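You operate a simulated robot arm through the tools that you are given. There is no shell and no other tool.

You run a simulated robot arm. Do the job below in one go: nothing can be reset, and whatever is moved stays where it is left.

TASK
Add two pumps of saffron syrup to the jar, then blend it frothy with the lid on.
Fine: full pump strokes; leave the dial at HIGH; switch the blender off. Set down upright: blender jar.

It is judged by the outcome, as a careful person would: the job done as asked, and still so three seconds after it is handed in. It fails if anything else is knocked over, pushed out of place, dropped, spilled or broken. A push-on lid holds only when it is set on centred and level and pressed home; a screw cap is set on level and turned clockwise until tight.

THE ROBOT
A 7-joint arm with a two-finger parallel gripper, fixed in place. Base frame: the origin is at the foot of the arm, x ahead of it, y to its left, z up; the work surface is at about z = 0.85. Units: m, rad, N and s.
With the tool pointing down near the work surface it reaches from about 0.42 to 0.9 m from the base axis. Its first joint turns from -2.496 to 2.496 rad. Payload 3 kg.
Tool frame: the origin (TCP) lies between the finger pads and is the grasp point; the fingertips stand 0.03 m ahead of it; z points along the fingers, y is the line along which they close. Largest opening 0.094 m; finger width 0.028, thickness 0.01; the body of the gripper, 0.05 by 0.096 m, starts 0.055 m behind the TCP.
Orientation is that of the tool frame in the base frame, as [roll, pitch, yaw] about the fixed x, y, z axes, in that order (R = Rz(yaw) Ry(pitch) Rx(roll)). With the fingers straight down and closing along the base's y, the tool's x points along the base's -x, its y along +y and its z along -z.

THE INTERFACE
- The arm moves only by the tool step_arm. Its argument "targets" is text: rows parted by semicolons, each of 7 numbers parted by spaces: the turn, a rotation vector about the tool's x, y, z in rad, then the shift along the tool's x, y, z in m, then the finger opening in m, from 0 to 0.094. In form: wx wy wz x y z grip; .... A call has 1 to 20 rows; each row shifts and turns the commanded pose from where the row before left it, along the tool's axes as they then stand. A row lasts 0.2 s, in which the tool goes at most 0.05 m and 0.15 rad; a call with a longer step from one row to the next is refused whole, and so is a gripper value outside its range. A pose out of reach is approached as far as the arm can. The call stops where the force on the tool passes 40 N (or 10 N more than at its start, if that is more) or the arm is blocked; 0.2 s more then pass. The fingers move at their own pace (about 0.072 m/s each) and stop on an object; they squeeze with about 42 N. The grip force told is the motor's: it shows also when the fingers shut on nothing. Time passes only in rows, and 0.2 s behind the last, so rows that do not move let the fingers close. The reply holds the time, the measured pose of the TCP, the force on the tool along the base axes, the opening and the grip force, in the units named above and with some noise, with the torque about the TCP (base axes, N m) and any sound that the robot's microphone picked up.
- Cameras (640 x 400 px; columns grow to the right, rows downward): "scene" is fixed at [0.2208, -0.5002, 1.4811]; the picture's right is [0.60, -0.80, 0.00], its down [-0.46, -0.34, -0.82] and it looks along [0.66, 0.49, -0.58] (base axes); focal length 295 px, centre (320, 200). "wrist" rides on the gripper at [0.076, 0.014, -0.103] in the tool frame; the picture's right is [-0.18, 0.98, 0.00], its down [-0.75, -0.14, -0.64] and it looks along [-0.63, -0.12, 0.77] (tool axes); focal length 243 px, centre (320, 200). There is no depth. A picture from a camera that has moved, and an enlarged one, comes with that camera's place and axes in the base frame and with its lens.
- get_image(camera): a new picture of that camera. No time passes.
- enlarge(camera, box): a new picture of the part [left, top, right, bottom] of that camera's present view, enlarged. No time passes.
- hand_in(): hands the job in; it is judged then, once.

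Nothing tells you positions but the pictures and the camera data. Unless the task says otherwise, let go and move clear before handing in.

The tools are called as name(argument=value, ...) on one line, values as JSON. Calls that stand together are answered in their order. step_arm: Moves the arm, as the interface text tells. Its arguments: {"type":"object","properties":{"targets":{"type":"string"}},"required":["targets"]} The other tools are called the same way: get_image (camera) takes a picture; enlarge (camera, box) takes an enlarged picture of a part of a camera's view; hand_in () hands the job in.

At the start:

```text
clock: 0.0
tool_pos: [0.4381, 0.1009, 1.3061]
tcp_rot: [-3.141, -0.001, -3.141]
wrist_force: [-0.3, 0.8, 1.4]
wrist_torque: [0.01, 0.01, -0.02]
opening: 0.0939
gripper_force: 0.0
```

scene: 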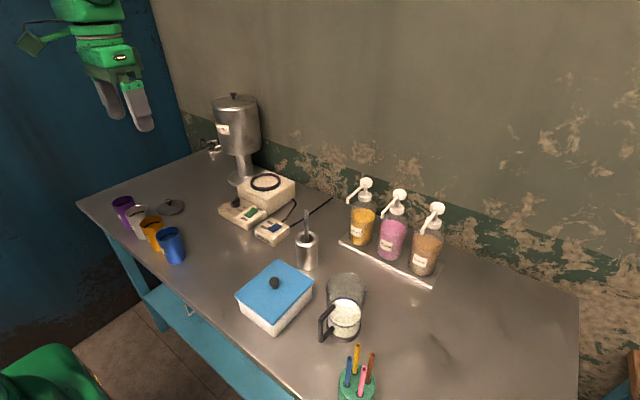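
wrist: 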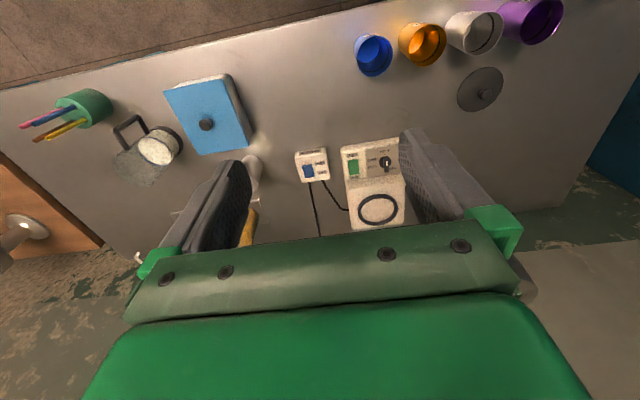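

I see a bench with a dispenser, blender base with a control panel, a switch box, a blue-lidded box, three syrup pump bottles, a jar with handle, some cups and a loose grey lid. I'll look closer first.

enlarge(camera="scene", box=[200, 160, 340, 250])

enlarge(camera="scene", box=[330, 170, 460, 290])

enlarge(camera="scene", box=[230, 230, 400, 400])

enlarge(camera="scene", box=[90, 80, 270, 270])

enlarge(camera="wrist", box=[280, 130, 420, 240])

enlarge(camera="wrist", box=[20, 60, 280, 220])

```text
4.44 times, centred on (270, 205) of scene
camera zoom: at [0.2208, -0.5002, 1.4811], right [0.6, -0.8, 0.0], down [-0.46, -0.34, -0.82], along [0.66, 0.49, -0.58], focal length 1310 px, centre (542, 178)
```

zoom: 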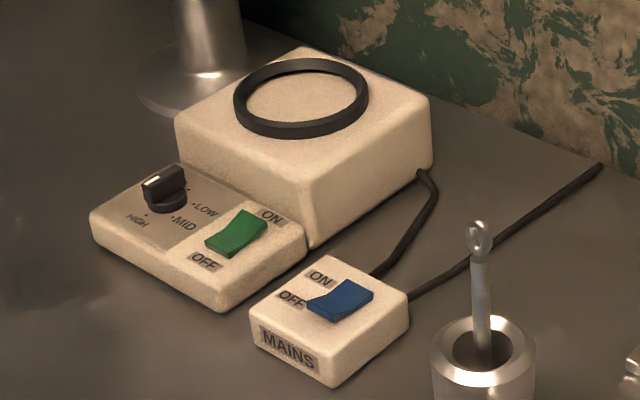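

```text
3.33 times, centred on (395, 230) of scene
camera zoom: at [0.2208, -0.5002, 1.4811], right [0.6, -0.8, 0.0], down [-0.46, -0.34, -0.82], along [0.66, 0.49, -0.58], focal length 983 px, centre (70, 100)
```

zoom: 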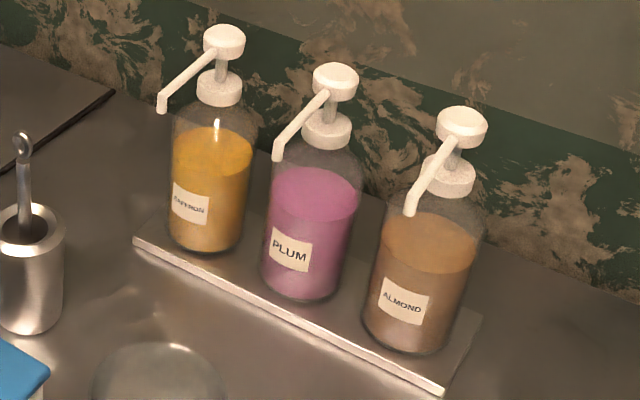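

```text
2.35 times, centred on (315, 315) of scene
camera zoom: at [0.2208, -0.5002, 1.4811], right [0.6, -0.8, 0.0], down [-0.46, -0.34, -0.82], along [0.66, 0.49, -0.58], focal length 694 px, centre (332, -71)
```

zoom: 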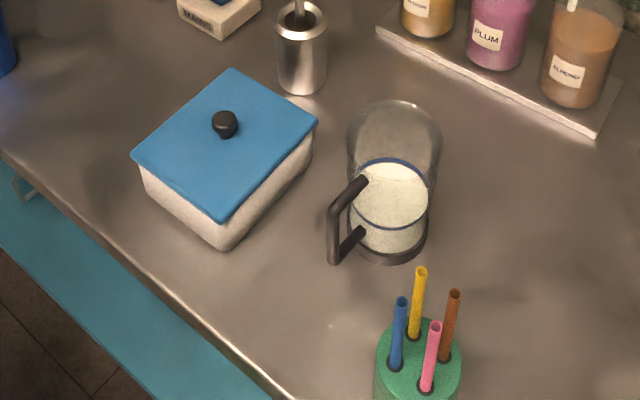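

```text
2.11 times, centred on (180, 175) of scene
camera zoom: at [0.2208, -0.5002, 1.4811], right [0.6, -0.8, 0.0], down [-0.46, -0.34, -0.82], along [0.66, 0.49, -0.58], focal length 621 px, centre (615, 253)
```

zoom: 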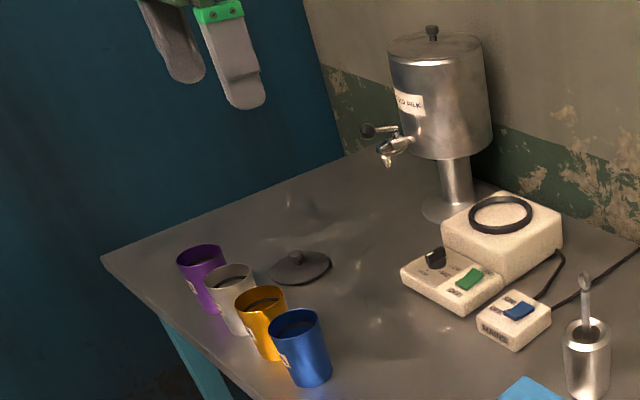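

```text
3.64 times, centred on (350, 185) of wrist
camera zoom: at [0.3622, 0.1141, 1.4098], right [0.18, 0.98, 0.0], down [0.75, -0.14, 0.64], along [0.63, -0.12, -0.77], focal length 882 px, centre (211, 254)
```

zoom: 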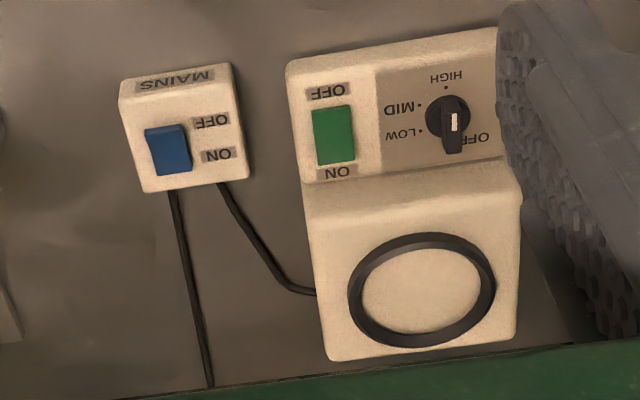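

```text
2.46 times, centred on (150, 140) of wrist
camera zoom: at [0.3622, 0.1141, 1.4098], right [0.18, 0.98, 0.0], down [0.75, -0.14, 0.64], along [0.63, -0.12, -0.77], focal length 597 px, centre (738, 348)
```

zoom: 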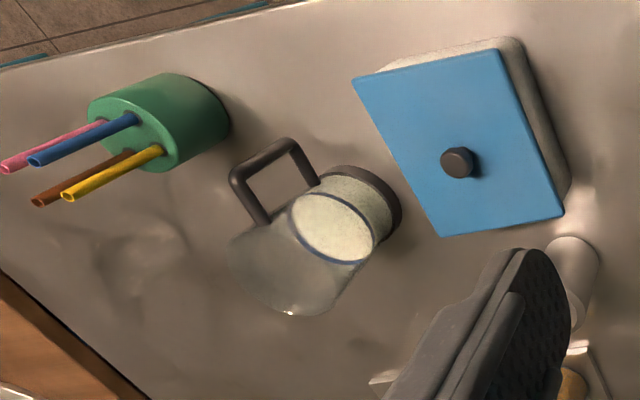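

The syrup bottles stand at about x=0.825 (saffron y≈-0.20), the jar at (0.56,-0.32), the blender base at (0.81,0.17), and the lid at (0.57,0.40). I'll move above the jar for a closer look.

step_arm(targets="0 0 0 -0.004 -0.042 0.006 0.094; 0 0 0 -0.004 -0.042 0.006 0.094; 0 0 0 -0.004 -0.042 0.006 0.094; 0 0 0 -0.004 -0.042 0.006 0.094; 0 0 0 -0.004 -0.042 0.006 0.094; 0 0 0 -0.004 -0.042 0.006 0.094; 0 0 0 -0.004 -0.042 0.006 0.094; 0 0 0 -0.004 -0.042 0.006 0.094; 0 0 0 -0.004 -0.042 0.006 0.094; 0 0 0 -0.004 -0.042 0.006 0.094")

get_image(camera="wrist")

get_image(camera="scene")

```text
clock: 2.2
tool_pos: [0.4772, -0.3194, 1.247]
tcp_rot: [3.14, 0.0, -3.139]
wrist_force: [0.1, -1.1, 0.2]
wrist_torque: [0.0, -0.01, 0.02]
opening: 0.0939
gripper_force: 0.1
```

```text
taken
camera wrist: at [0.4012, -0.3057, 1.3501], right [0.18, 0.98, 0.0], down [0.75, -0.14, 0.64], along [0.63, -0.12, -0.77], focal length 243 px, centre (320, 200)
```

wrist: 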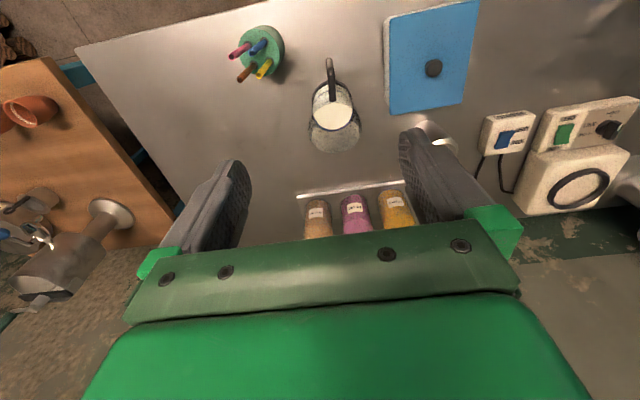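

```text
taken
```

scene: 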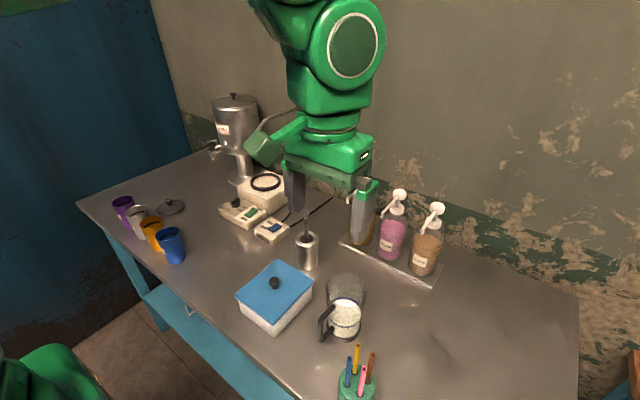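

The jar is in clear view now with its handle pointing toward the robot. I'll enlarge to measure it, the nozzle and the switches.

enlarge(camera="wrist", box=[280, 50, 390, 160])

enlarge(camera="wrist", box=[470, 80, 640, 220])

```text
3.64 times, centred on (335, 105) of wrist
camera zoom: at [0.4012, -0.3057, 1.3501], right [0.18, 0.98, 0.0], down [0.75, -0.14, 0.64], along [0.63, -0.12, -0.77], focal length 882 px, centre (266, 546)
```

zoom: 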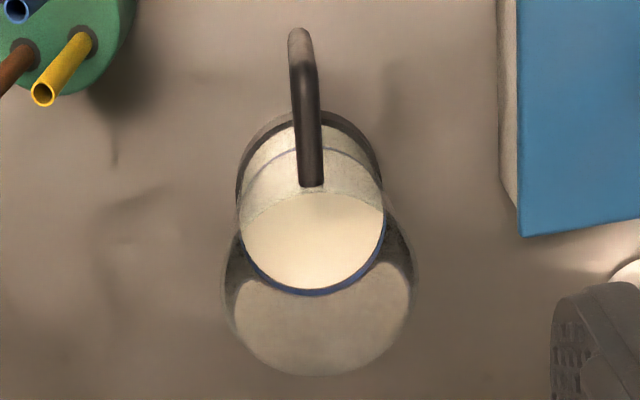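

```text
2.86 times, centred on (555, 150) of wrist
camera zoom: at [0.4012, -0.3057, 1.3501], right [0.18, 0.98, 0.0], down [0.75, -0.14, 0.64], along [0.63, -0.12, -0.77], focal length 693 px, centre (-351, 343)
```

zoom: 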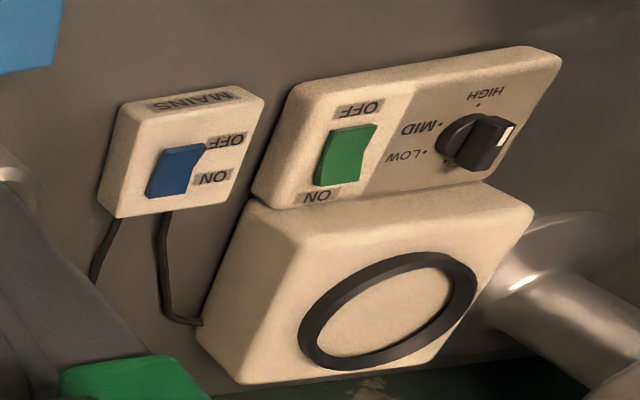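

The jar is a cylinder roughly 0.078 in diameter, rim near z≈1.01. Next I'll bring the wrist camera in front of the saffron pump with the tool tilted, to measure the nozzle height.

step_arm(targets="0 0 0 -0.02 0.024 0.025 0.094; 0 0 0 -0.02 0.024 0.025 0.094; 0 0 0 -0.02 0.024 0.025 0.094; 0 0 0 -0.02 0.024 0.025 0.094; 0 0 0 -0.02 0.024 0.025 0.094; 0 -0.14 0 0 0 0 0.094; 0 -0.14 0 0 0 0 0.094; 0 -0.14 0 0 0 0 0.094; 0 -0.14 0 0 0 0 0.094; 0 -0.14 0 0 0 0 0.094")

get_image(camera="wrist")

```text
clock: 4.4
tool_pos: [0.579, -0.1995, 1.1206]
tcp_rot: [-3.14, 0.702, -3.14]
wrist_force: [-0.8, -0.6, 0.1]
wrist_torque: [0.01, -0.01, 0.0]
opening: 0.0939
gripper_force: 0.0
```

```text
taken
camera wrist: at [0.4544, -0.186, 1.1516], right [0.14, 0.98, 0.12], down [0.16, -0.14, 0.98], along [0.98, -0.12, -0.18], focal length 243 px, centre (320, 200)
```

wrist: 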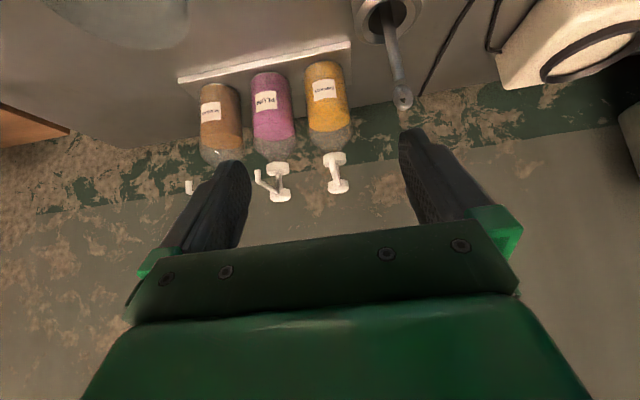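

enlarge(camera="wrist", box=[240, 50, 400, 210])

```text
2.50 times, centred on (320, 130) of wrist
camera zoom: at [0.4544, -0.186, 1.1516], right [0.14, 0.98, 0.12], down [0.16, -0.14, 0.98], along [0.98, -0.12, -0.18], focal length 606 px, centre (320, 375)
```

zoom: 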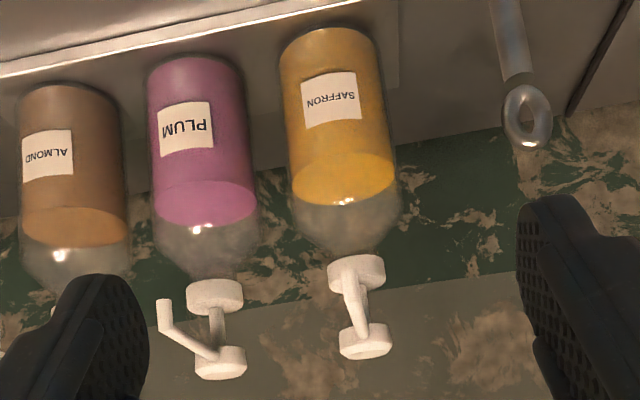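

The saffron nozzle tip is at about (0.740,-0.20,1.047) and points toward the robot. Its head top is at about (0.825,-0.20,1.078). The jar fits beneath it. Now I'll line up above the jar with the tool tilted back so the gripper body stays clear of the nozzle later.

step_arm(targets="0 0.1 0 0 0 0 0.094; 0 0 0 0.0075 -0.038 -0.005 0.094; 0 0 0 0.0075 -0.038 -0.005 0.094; 0 0 0 0.0075 -0.037 -0.005 0.094; 0 0 0 0 0 0 0.094")

get_image(camera="wrist")

get_image(camera="scene")

```text
clock: 5.6
tool_pos: [0.5524, -0.3136, 1.1209]
tcp_rot: [3.141, 0.601, -3.141]
wrist_force: [0.3, 0.5, -0.4]
wrist_torque: [0.02, 0.02, -0.04]
opening: 0.0936
gripper_force: 0.1
```

```text
taken
camera wrist: at [0.4312, -0.2992, 1.1635], right [0.15, 0.98, 0.1], down [0.26, -0.14, 0.96], along [0.95, -0.12, -0.28], focal length 243 px, centre (320, 200)
```

wrist: 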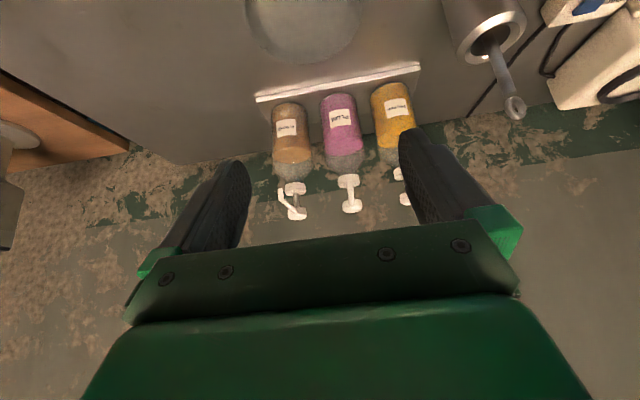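

```text
taken
```

scene: 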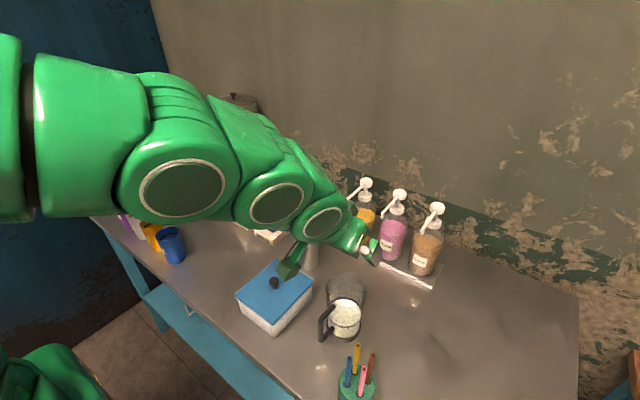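

I'll straighten the tool and look down at the jar from closer to fix its centre precisely.

step_arm(targets="0 0.15 0 0 0 0 0.094; 0 0.15 0 0 0 0 0.094; 0 0.15 0 0 0 0 0.094; 0 0.15 0 0 0 0 0.094; 0 0 0 0.03 0 0 0.094; 0 0 0 0.03 0 0 0.094; 0 0 0 0 0 0 0.094")

get_image(camera="wrist")

enlarge(camera="scene", box=[300, 260, 400, 350])

```text
clock: 7.2
tool_pos: [0.4911, -0.3106, 1.1217]
tcp_rot: [3.141, 0.0, 3.141]
wrist_force: [-0.5, -0.5, -0.1]
wrist_torque: [0.01, -0.05, -0.01]
opening: 0.0941
gripper_force: 0.0
```

```text
taken
camera wrist: at [0.4157, -0.2983, 1.2245], right [0.18, 0.98, 0.0], down [0.75, -0.14, 0.64], along [0.63, -0.12, -0.77], focal length 243 px, centre (320, 200)
```

wrist: 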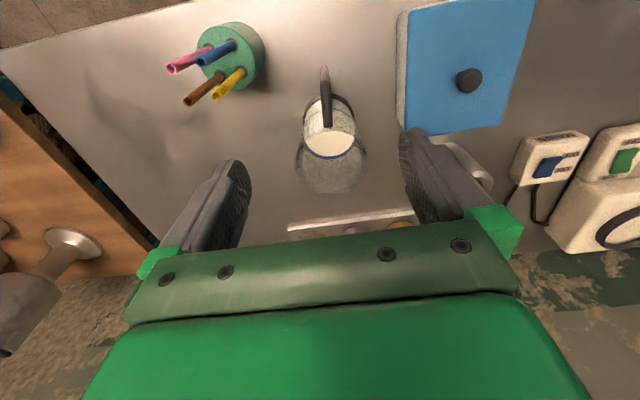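

```text
4.44 times, centred on (350, 305) of scene
camera zoom: at [0.2208, -0.5002, 1.4811], right [0.6, -0.8, 0.0], down [-0.46, -0.34, -0.82], along [0.66, 0.49, -0.58], focal length 1310 px, centre (187, -267)
```

zoom: 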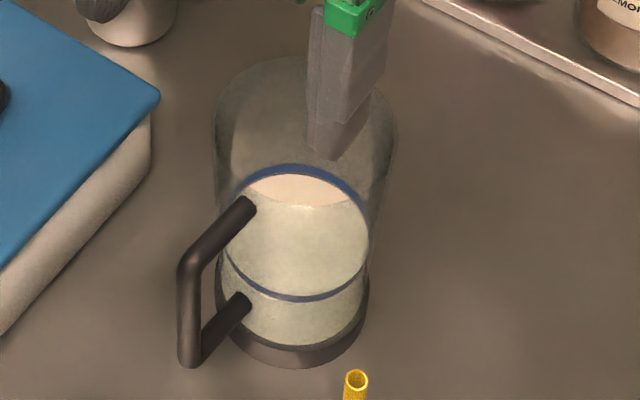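

enlarge(camera="wrist", box=[280, 50, 390, 210])

```text
2.50 times, centred on (335, 130) of wrist
camera zoom: at [0.4157, -0.2983, 1.2245], right [0.18, 0.98, 0.0], down [0.75, -0.14, 0.64], along [0.63, -0.12, -0.77], focal length 606 px, centre (282, 375)
```

zoom: 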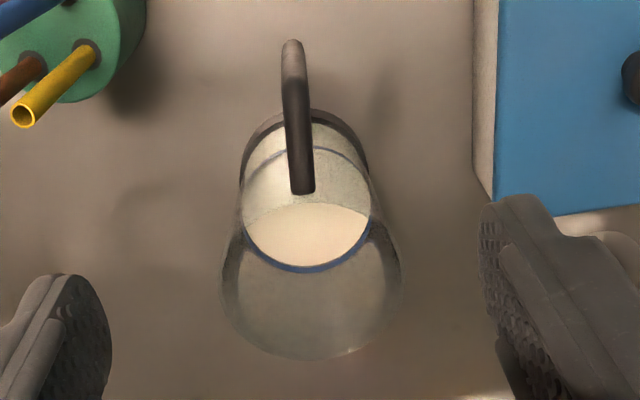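

I estimate the jar axis at (0.565,-0.311) with the rim at z≈0.99 and the handle below the rim pointing toward the robot. I'll tilt and come in above it.

step_arm(targets="0 -0.15 0 0 0 0 0.094; 0 -0.15 0 0 0 0 0.094; 0 -0.15 0 0 0 0 0.094; 0 -0.15 0 0 0 0 0.094; 0 0 0 -0.0249 0.001 0.0292 0.094; 0 0 0 -0.0249 0 0.0292 0.094; 0 0 0 0 0 0 0.094; 0 0 0 0 0 0 0.094")

enlarge(camera="scene", box=[280, 220, 420, 350])

get_image(camera="wrist")

```text
clock: 9.0
tool_pos: [0.5663, -0.3115, 1.1004]
tcp_rot: [-3.14, 0.601, -3.141]
wrist_force: [-0.1, -0.1, 0.1]
wrist_torque: [-0.03, 0.03, -0.01]
opening: 0.0939
gripper_force: 0.0
```

```text
3.08 times, centred on (350, 285) of scene
camera zoom: at [0.2208, -0.5002, 1.4811], right [0.6, -0.8, 0.0], down [-0.46, -0.34, -0.82], along [0.66, 0.49, -0.58], focal length 907 px, centre (228, -62)
```

zoom: 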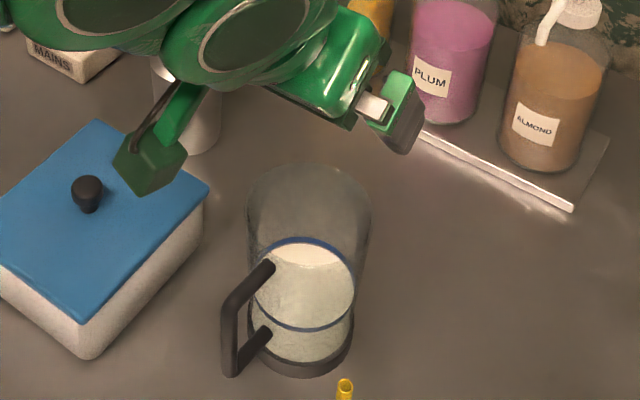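

```text
taken
camera wrist: at [0.4451, -0.2977, 1.1426], right [0.15, 0.98, 0.1], down [0.26, -0.14, 0.96], along [0.95, -0.12, -0.28], focal length 243 px, centre (320, 200)
```

wrist: 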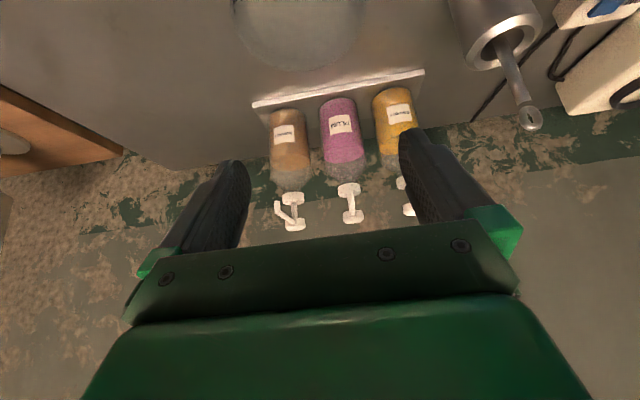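

The fingers straddle the jar and the camera block clears both the box and the handle. I'll descend straight down and grip just below the rim.

step_arm(targets="0 0 0 0.0116 0 0.0169 0.094; 0 0 0 0.0116 0 0.0169 0.094; 0 0 0 0.0116 0 0.0169 0.094; 0 0 0 0.0116 0 0.0169 0.094; 0 0 0 0.0116 0 0.0169 0.094; 0 0 0 0.0116 0 0.0169 0.094; 0 0 0 0 0 0 0.094")

enlarge(camera="scene", box=[280, 220, 420, 350])

get_image(camera="wrist")

```text
clock: 10.6
tool_pos: [0.5654, -0.3116, 0.9771]
tcp_rot: [3.141, 0.6, -3.141]
wrist_force: [0.3, 0.4, -0.1]
wrist_torque: [0.03, 0.0, 0.02]
opening: 0.094
gripper_force: 0.0
```

```text
3.08 times, centred on (350, 285) of scene
camera zoom: at [0.2208, -0.5002, 1.4811], right [0.6, -0.8, 0.0], down [-0.46, -0.34, -0.82], along [0.66, 0.49, -0.58], focal length 907 px, centre (228, -62)
```

zoom: 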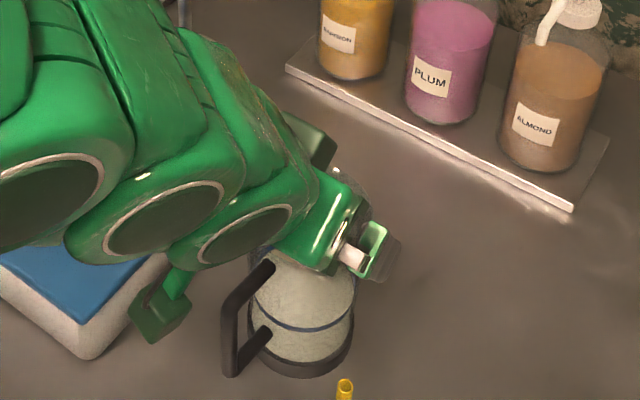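

```text
taken
camera wrist: at [0.4446, -0.2972, 1.0204], right [0.15, 0.98, 0.1], down [0.26, -0.14, 0.96], along [0.95, -0.12, -0.28], focal length 243 px, centre (320, 200)
```

wrist: 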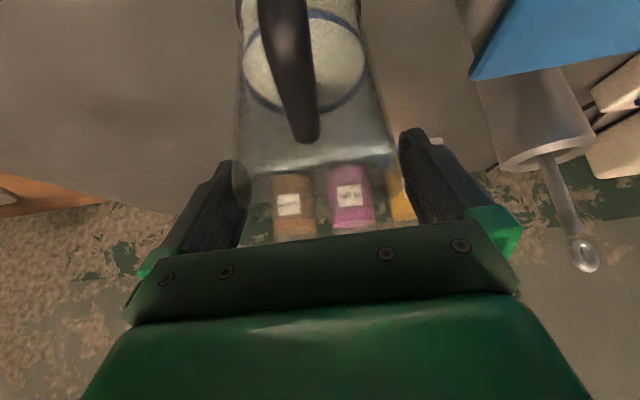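

The jar is between the fingers. Closing the grip now.

step_arm(targets="0 0 0 0 0 0 0.088; 0 0 0 0 0 0 0.084; 0 0 0 0 0 0 0.08; 0 0 0 0 0 0 0.075; 0 0 0 0 0 0 0.06; 0 0 0 0 0 0 0.04; 0 0 0 0 0 0 0.04")

get_image(camera="wrist")

```text
clock: 12.2
tool_pos: [0.5647, -0.3109, 0.9778]
tcp_rot: [-3.141, 0.601, -3.141]
wrist_force: [1.6, -0.5, 0.2]
wrist_torque: [0.11, -0.14, -0.04]
opening: 0.0873
gripper_force: 41.8
```

```text
taken
camera wrist: at [0.4445, -0.2972, 1.0205], right [0.15, 0.98, 0.1], down [0.26, -0.14, 0.96], along [0.95, -0.12, -0.28], focal length 243 px, centre (320, 200)
```

wrist: 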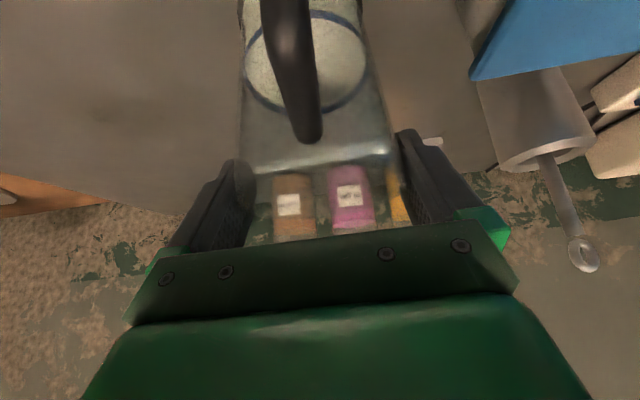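

The grip closed at 0.087 m, so the jar is a bit wider at the top. I'll lift it slightly and carry it toward the saffron nozzle.

step_arm(targets="0 0 0 -0.0034 0 -0.005 0.04; 0 0 0 -0.0051 0 -0.0074 0.04; 0 0 0 0 0 0 0.04")

enlarge(camera="scene", box=[280, 220, 420, 350])

```text
clock: 13.0
tool_pos: [0.5654, -0.3117, 0.9919]
tcp_rot: [3.14, 0.599, 3.141]
wrist_force: [0.4, 0.1, -2.8]
wrist_torque: [0.01, -0.03, 0.01]
opening: 0.0872
gripper_force: 42.2
```

```text
3.08 times, centred on (350, 285) of scene
camera zoom: at [0.2208, -0.5002, 1.4811], right [0.6, -0.8, 0.0], down [-0.46, -0.34, -0.82], along [0.66, 0.49, -0.58], focal length 907 px, centre (228, -62)
```

zoom: 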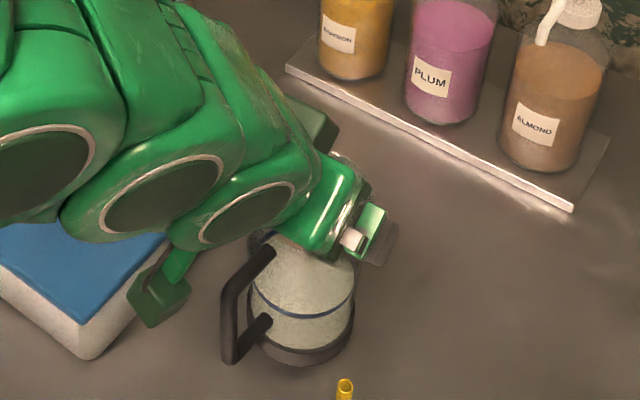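

The jar is lifted and level. Carrying it toward the nozzle, passing clear of the utensil cup.

step_arm(targets="0 0 0 -0.0165 0.0123 0.0113 0.04; 0 0 0 -0.0165 0.0123 0.0113 0.04; 0 0 0 -0.0165 0.0123 0.0113 0.04; 0 0 0 -0.0165 0.0123 0.0113 0.04; 0 0 0 -0.0165 0.016 0.0113 0.04; 0 0 0 -0.0165 0.016 0.0113 0.04; 0 0 0 0 0.01 0 0.04; 0 0 0 0 0 0 0.04")

get_image(camera="scene")

get_image(camera="wrist")

```text
clock: 14.8
tool_pos: [0.6844, -0.2189, 0.992]
tcp_rot: [3.141, 0.602, 3.141]
wrist_force: [0.7, -0.8, -2.9]
wrist_torque: [0.03, -0.01, 0.03]
opening: 0.0872
gripper_force: 42.2
```

```text
taken
```

scene: 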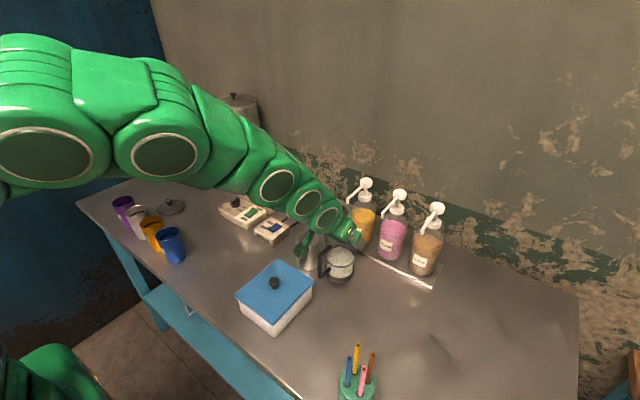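

```text
taken
camera wrist: at [0.5646, -0.2058, 1.0352], right [0.15, 0.98, 0.1], down [0.26, -0.14, 0.96], along [0.95, -0.12, -0.28], focal length 243 px, centre (320, 200)
```

wrist: 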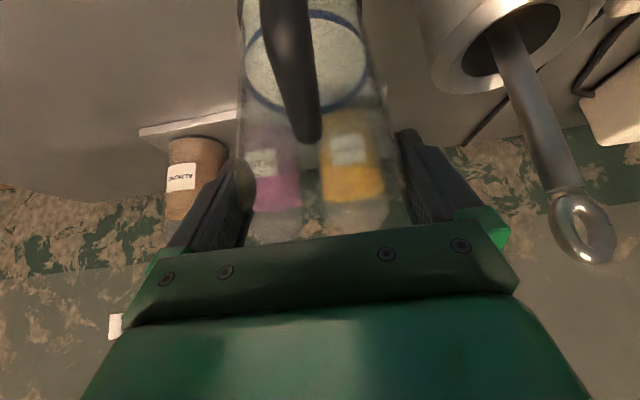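

The jar is close to the nozzle. I'll move straight ahead first and then sideways to sit under the spout.

step_arm(targets="0 0 0 -0.0124 0.002 0.0085 0.04; 0 0 0 -0.0124 0.002 0.0085 0.04; 0 0 0 -0.0124 0.005 0.0085 0.04; 0 0 0 0 0.0095 0 0.04; 0 0 0 0 0 0 0.04")

enlarge(camera="scene", box=[280, 170, 420, 300])

get_image(camera="wrist")

```text
clock: 16.0
tool_pos: [0.7304, -0.2016, 0.9917]
tcp_rot: [3.14, 0.597, -3.141]
wrist_force: [0.1, -0.5, -2.7]
wrist_torque: [-0.01, 0.02, 0.01]
opening: 0.0874
gripper_force: 41.6
```

```text
3.08 times, centred on (350, 235) of scene
camera zoom: at [0.2208, -0.5002, 1.4811], right [0.6, -0.8, 0.0], down [-0.46, -0.34, -0.82], along [0.66, 0.49, -0.58], focal length 907 px, centre (228, 92)
```

zoom: 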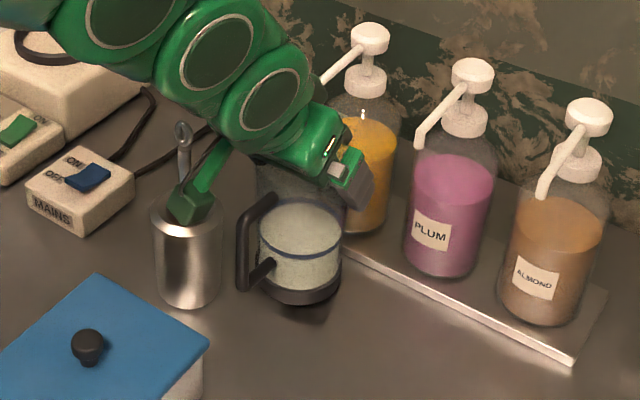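

```text
taken
camera wrist: at [0.6096, -0.1881, 1.0349], right [0.15, 0.98, 0.1], down [0.26, -0.14, 0.96], along [0.95, -0.12, -0.28], focal length 243 px, centre (320, 200)
```

wrist: 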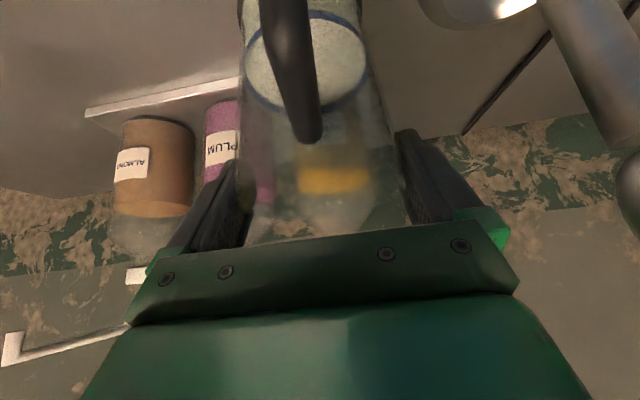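

The jar is under the saffron spout with the camera block clear of the spoon. Lowering it to the table.

step_arm(targets="0 0 0 0.002 0 0.003 0.04; 0 0 0 0.002 0 0.003 0.04; 0 0 0 0.002 0 0.003 0.04; 0 0 0 0.002 0 0.003 0.04; 0 0 0 0 0 0 0.04")

enlarge(camera="scene", box=[280, 170, 420, 300])

```text
clock: 17.2
tool_pos: [0.73, -0.2013, 0.9781]
tcp_rot: [-3.141, 0.6, -3.141]
wrist_force: [-4.3, -0.2, -1.8]
wrist_torque: [0.04, -0.31, 0.0]
opening: 0.0873
gripper_force: 42.1
```

```text
3.08 times, centred on (350, 235) of scene
camera zoom: at [0.2208, -0.5002, 1.4811], right [0.6, -0.8, 0.0], down [-0.46, -0.34, -0.82], along [0.66, 0.49, -0.58], focal length 907 px, centre (228, 92)
```

zoom: 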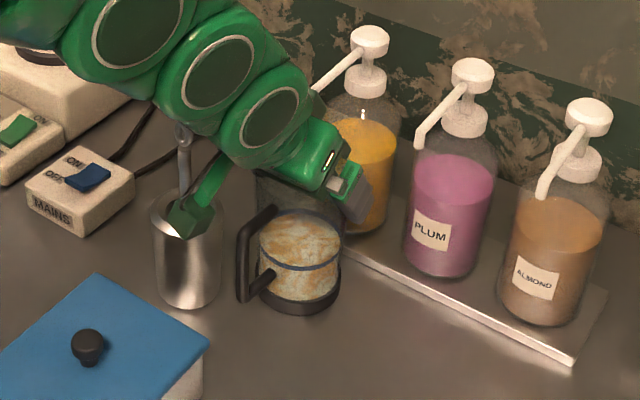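

Something is touching the gripper at about z 1.05 (likely the nozzle against the gripper front), and the jar's contents look different. I'll look closely before doing anything else.

enlarge(camera="scene", box=[320, 210, 370, 280])

enlarge(camera="scene", box=[340, 170, 400, 210])

get_image(camera="wrist")

```text
5.71 times, centred on (345, 245) of scene
camera zoom: at [0.2208, -0.5002, 1.4811], right [0.6, -0.8, 0.0], down [-0.46, -0.34, -0.82], along [0.66, 0.49, -0.58], focal length 1685 px, centre (177, -57)
```

zoom: 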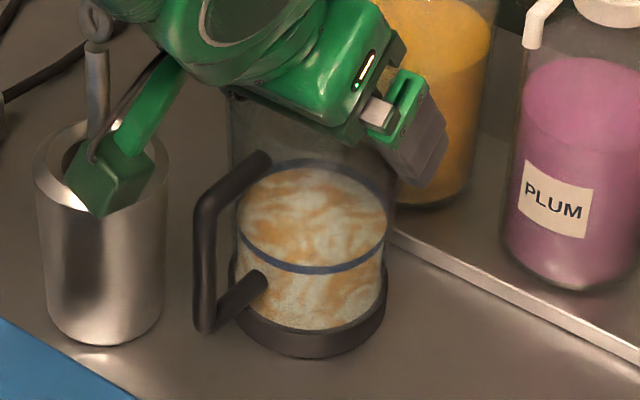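

```text
10.00 times, centred on (370, 190) of scene
camera zoom: at [0.2208, -0.5002, 1.4811], right [0.6, -0.8, 0.0], down [-0.46, -0.34, -0.82], along [0.66, 0.49, -0.58], focal length 2948 px, centre (-180, 300)
```

zoom: 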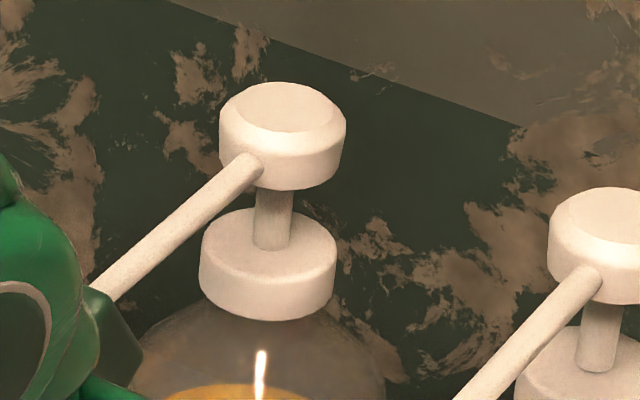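

```text
taken
camera wrist: at [0.6098, -0.1882, 1.0209], right [0.15, 0.98, 0.1], down [0.26, -0.14, 0.96], along [0.95, -0.12, -0.28], focal length 243 px, centre (320, 200)
```

wrist: 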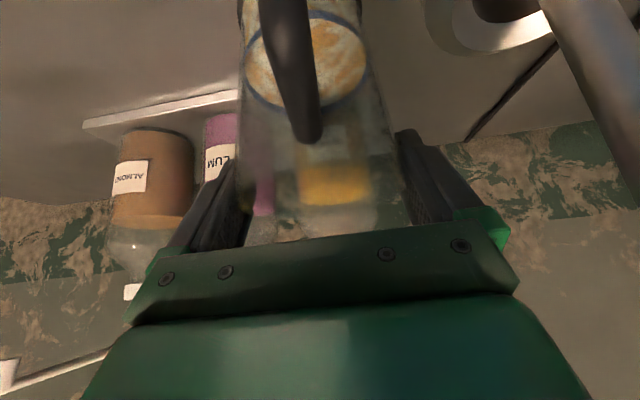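

Saffron streaks are already in the jar, so the gripper must have worked the pump while lowering. The head now looks back up. I'll back off slightly along -x to relieve the contact, release the jar and retreat, then check how much went in.

step_arm(targets="0 0 0 0.0025 0 -0.0017 0.04; 0 0 0 0.0025 0 -0.0017 0.04; 0 0 0 0 0 0 0.04")

enlarge(camera="scene", box=[320, 170, 400, 270])

```text
clock: 18.0
tool_pos: [0.7255, -0.202, 0.9785]
tcp_rot: [3.141, 0.601, -3.141]
wrist_force: [-0.1, -0.3, -3.3]
wrist_torque: [-0.02, -0.03, -0.02]
opening: 0.0874
gripper_force: 42.1
```

```text
4.00 times, centred on (360, 220) of scene
camera zoom: at [0.2208, -0.5002, 1.4811], right [0.6, -0.8, 0.0], down [-0.46, -0.34, -0.82], along [0.66, 0.49, -0.58], focal length 1179 px, centre (160, 120)
```

zoom: 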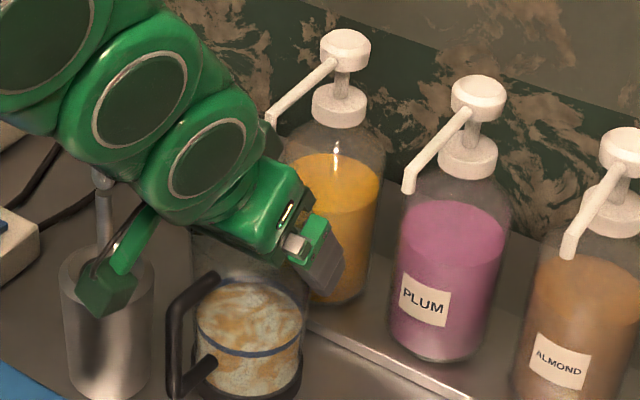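

The contact is gone. The force reading may also tell how much syrup was added, so I'll take a few stationary readings.

step_arm(targets="0 0 0 0 0 0 0.04")

step_arm(targets="0 0 0 0 0 0 0.04")

step_arm(targets="0 0 0 0 0 0 0.04")

step_arm(targets="0 0 0 0 0 0 0.04")

enlarge(camera="scene", box=[340, 170, 400, 210])

enlarge(camera="scene", box=[320, 210, 370, 280])

```text
clock: 18.4
tool_pos: [0.7245, -0.2024, 0.9784]
tcp_rot: [3.141, 0.6, -3.142]
wrist_force: [0.1, 0.1, -3.1]
wrist_torque: [0.0, -0.03, 0.04]
opening: 0.0869
gripper_force: 42.5
```

```text
clock: 18.8
tool_pos: [0.725, -0.2022, 0.979]
tcp_rot: [3.14, 0.599, 3.141]
wrist_force: [-0.3, -0.6, -3.0]
wrist_torque: [0.05, 0.01, 0.02]
opening: 0.0873
gripper_force: 42.2
```

```text
clock: 19.2
tool_pos: [0.7248, -0.2026, 0.9786]
tcp_rot: [3.141, 0.6, 3.141]
wrist_force: [0.2, 0.6, -3.0]
wrist_torque: [-0.01, 0.01, 0.0]
opening: 0.087
gripper_force: 42.2
```

```text
clock: 19.6
tool_pos: [0.725, -0.2017, 0.9777]
tcp_rot: [3.14, 0.601, -3.14]
wrist_force: [0.5, -0.1, -4.0]
wrist_torque: [-0.01, 0.01, -0.03]
opening: 0.0872
gripper_force: 41.8
```

```text
10.00 times, centred on (370, 190) of scene
camera zoom: at [0.2208, -0.5002, 1.4811], right [0.6, -0.8, 0.0], down [-0.46, -0.34, -0.82], along [0.66, 0.49, -0.58], focal length 2948 px, centre (-180, 300)
```

zoom: 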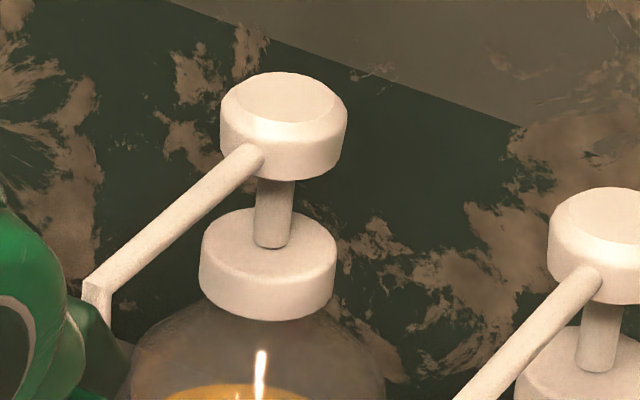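

```text
5.71 times, centred on (345, 245) of scene
camera zoom: at [0.2208, -0.5002, 1.4811], right [0.6, -0.8, 0.0], down [-0.46, -0.34, -0.82], along [0.66, 0.49, -0.58], focal length 1685 px, centre (177, -57)
```

zoom: 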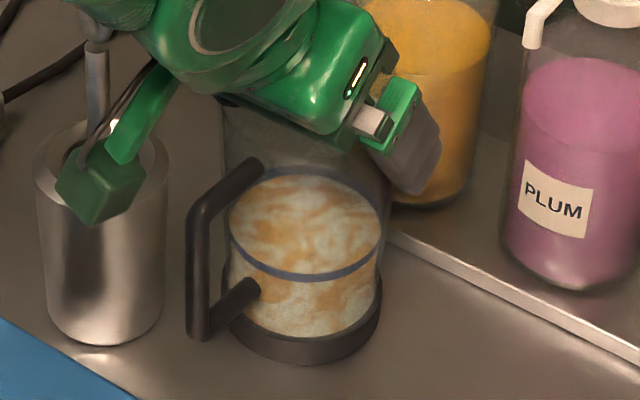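

The pump head is fully up again and was only depressed about 3 mm, so a small amount went in. I'll shift the jar a few mm clear of the nozzle, set it down, release and back out along -x.

step_arm(targets="0 0 0 0.0033 0 -0.0023 0.04; 0 0 0 0.0006 0 0.0009 0.04; 0 0 0 0 0 0 0.04; 0 0 0 0 0 0 0.09; 0 0 0 0 0 0 0.094; 0 0 0 0 0 0 0.094; 0 0 0 0 0 0 0.094")

enlarge(camera="scene", box=[320, 170, 400, 270])

get_image(camera="wrist")

```text
clock: 21.2
tool_pos: [0.7209, -0.2019, 0.9768]
tcp_rot: [-3.141, 0.601, -3.14]
wrist_force: [-0.1, 0.7, 0.1]
wrist_torque: [-0.01, 0.0, -0.04]
opening: 0.0939
gripper_force: 0.2
```

```text
4.00 times, centred on (360, 220) of scene
camera zoom: at [0.2208, -0.5002, 1.4811], right [0.6, -0.8, 0.0], down [-0.46, -0.34, -0.82], along [0.66, 0.49, -0.58], focal length 1179 px, centre (160, 120)
```

zoom: 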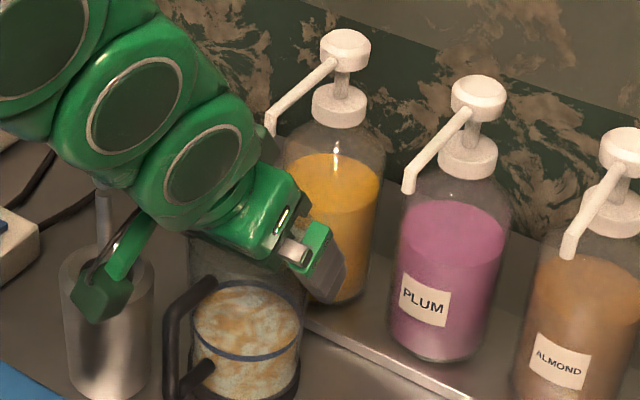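

```text
taken
camera wrist: at [0.5998, -0.1883, 1.0198], right [0.15, 0.98, 0.1], down [0.26, -0.14, 0.96], along [0.95, -0.12, -0.28], focal length 243 px, centre (320, 200)
```

wrist: 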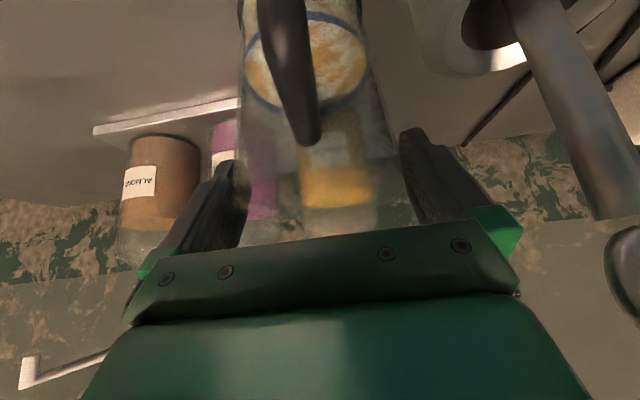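

Released. Backing out and up, clear of the nozzle, handle and spoon.

step_arm(targets="0 0 0 0.0124 0 -0.0085 0.094; 0 0 0 0.0024 0 -0.0319 0.094; 0 0 0 0.0024 0 -0.0319 0.094; 0 0 0 0.0024 0 -0.0319 0.094; 0 0 0 0.0024 0 -0.0319 0.094; 0 0 0 0 0 -0.03 0.094; 0 0 0 0 0 -0.03 0.094")

get_image(camera="scene")

get_image(camera="wrist")

```text
clock: 22.8
tool_pos: [0.5915, -0.2035, 1.1265]
tcp_rot: [-3.141, 0.599, -3.141]
wrist_force: [-0.2, 0.4, 0.3]
wrist_torque: [0.02, -0.02, -0.01]
opening: 0.0942
gripper_force: 0.0
```

```text
taken
```

scene: 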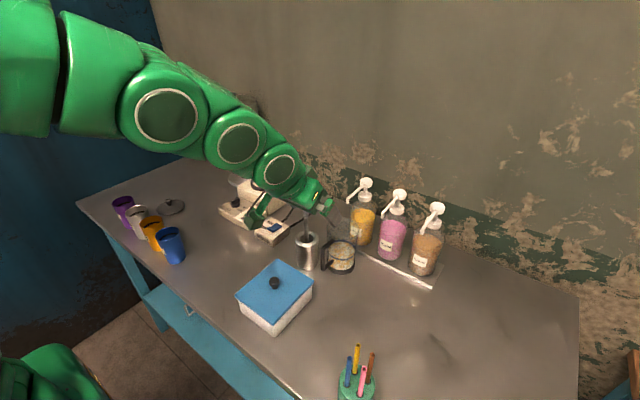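

```text
taken
camera wrist: at [0.4718, -0.1886, 1.1691], right [0.15, 0.98, 0.1], down [0.26, -0.14, 0.96], along [0.95, -0.12, -0.28], focal length 243 px, centre (320, 200)
```

wrist: 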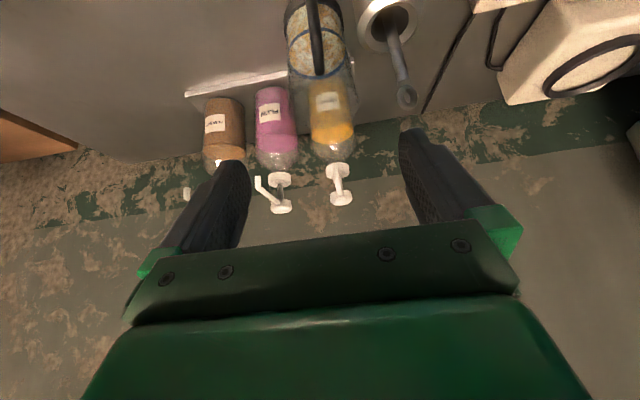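

enlarge(camera="wrist", box=[260, 20, 420, 220])

enlarge(camera="scene", box=[310, 170, 400, 280])

```text
2.00 times, centred on (340, 120) of wrist
camera zoom: at [0.4718, -0.1886, 1.1691], right [0.15, 0.98, 0.1], down [0.26, -0.14, 0.96], along [0.95, -0.12, -0.28], focal length 485 px, centre (280, 360)
```

zoom: 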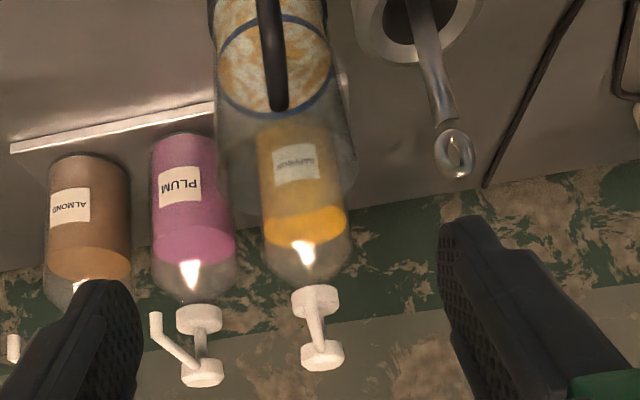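

```text
3.64 times, centred on (355, 225) of scene
camera zoom: at [0.2208, -0.5002, 1.4811], right [0.6, -0.8, 0.0], down [-0.46, -0.34, -0.82], along [0.66, 0.49, -0.58], focal length 1072 px, centre (193, 109)
```

zoom: 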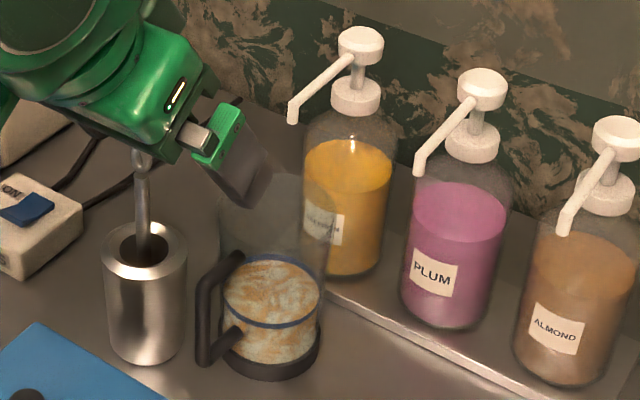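

The jar stands under the nozzle (nozzle about (0.734,-0.2005), jar axis (0.7205,-0.202)), well inside the mouth. Next I'll straighten the tool, close the fingers and go above the saffron pump head at about (0.822,-0.200).

step_arm(targets="0 0.15 0 0 0 0 0.06; 0 0.15 0 0 0 0 0.03; 0 0.15 0 0 0 0 0; 0 0.15 0 0 0 0 0; 0 0 0 0 0 -0.03 0; 0 0 0 0 0 -0.03 0; 0 0 0 -0.0384 0.0005 0 0; 0 0 0 -0.0384 0.0005 0 0; 0 0 0 -0.0384 0.0005 0 0; 0 0 0 -0.0384 0.0005 0 0; 0 0 0 -0.0384 0.0005 0 0; 0 0 0 -0.0384 0.0005 0 0; 0 0 0 0 0 0 0")

get_image(camera="scene")

get_image(camera="wrist")

```text
clock: 25.6
tool_pos: [0.7556, -0.1983, 1.1871]
tcp_rot: [-3.141, 0.001, -3.141]
wrist_force: [-0.4, -0.2, 0.5]
wrist_torque: [0.01, -0.01, 0.04]
opening: 0.0002
gripper_force: 33.2
out of reach, approached as far as the arm can: row 11, 12
```

```text
taken
```

scene: 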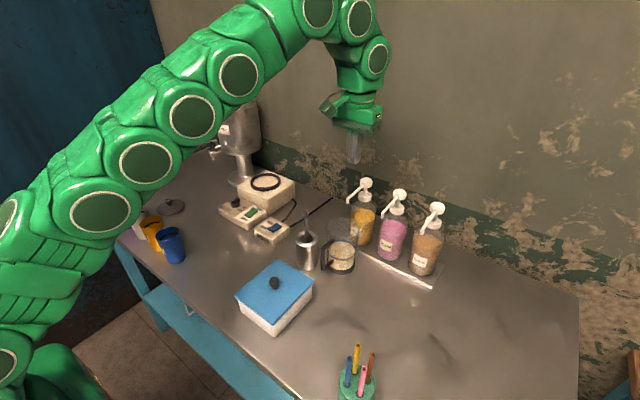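

```text
taken
camera wrist: at [0.679, -0.1853, 1.2903], right [0.18, 0.98, 0.0], down [0.75, -0.14, 0.64], along [0.63, -0.12, -0.77], focal length 243 px, centre (320, 200)
```

wrist: 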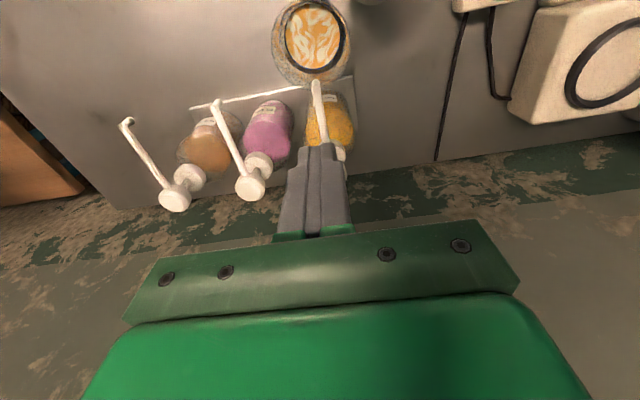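

With the tool vertical the arm cannot reach that far at this height, so I'll need a forward tilt for the press. First I'll check from above that the nozzle tip is really over the jar's mouth.

enlarge(camera="wrist", box=[250, 0, 380, 160])

enlarge(camera="scene", box=[310, 170, 400, 280])

```text
2.50 times, centred on (315, 80) of wrist
camera zoom: at [0.679, -0.1853, 1.2903], right [0.18, 0.98, 0.0], down [0.75, -0.14, 0.64], along [0.63, -0.12, -0.77], focal length 606 px, centre (332, 500)
```

zoom: 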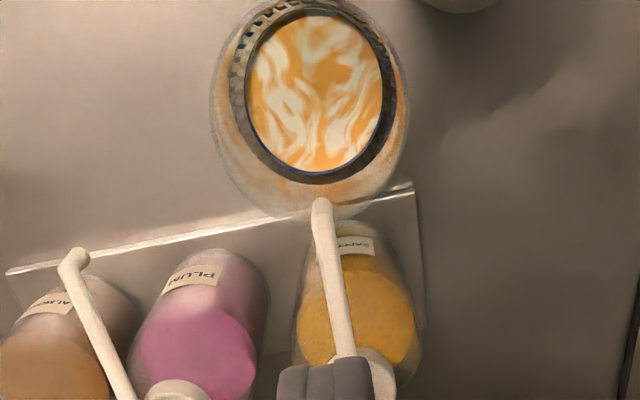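

```text
3.64 times, centred on (355, 225) of scene
camera zoom: at [0.2208, -0.5002, 1.4811], right [0.6, -0.8, 0.0], down [-0.46, -0.34, -0.82], along [0.66, 0.49, -0.58], focal length 1072 px, centre (193, 109)
```

zoom: 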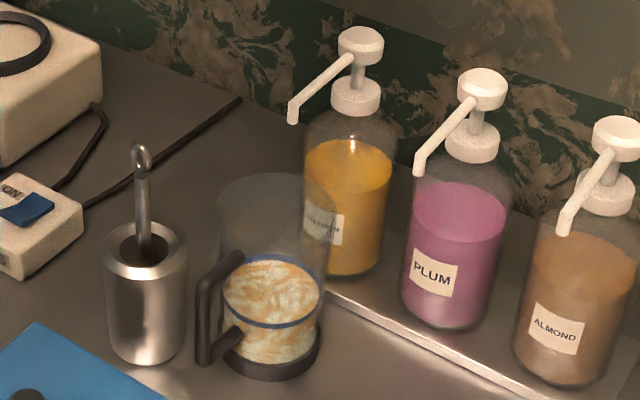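

The nozzle is about 2 cm inside the mouth's centre line, so drops fall inside the jar. I'll tilt the tool forward 0.4 rad to gain reach.

step_arm(targets="0 -0.133 0 0 0 0 0; 0 -0.133 0 0 0 0 0; 0 -0.134 0 0 0 0 0; 0 0 0 0 0 0 0")

get_image(camera="scene")

```text
clock: 26.6
tool_pos: [0.7561, -0.1987, 1.1876]
tcp_rot: [3.141, 0.4, 3.141]
wrist_force: [-0.4, 0.2, 0.2]
wrist_torque: [0.02, 0.03, 0.05]
opening: 0.0002
gripper_force: 33.2
```

```text
taken
```

scene: 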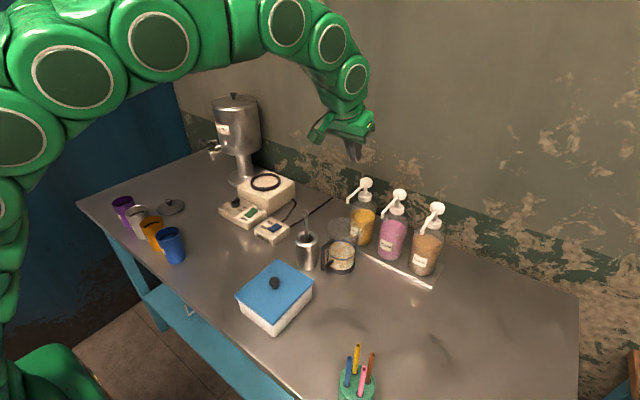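

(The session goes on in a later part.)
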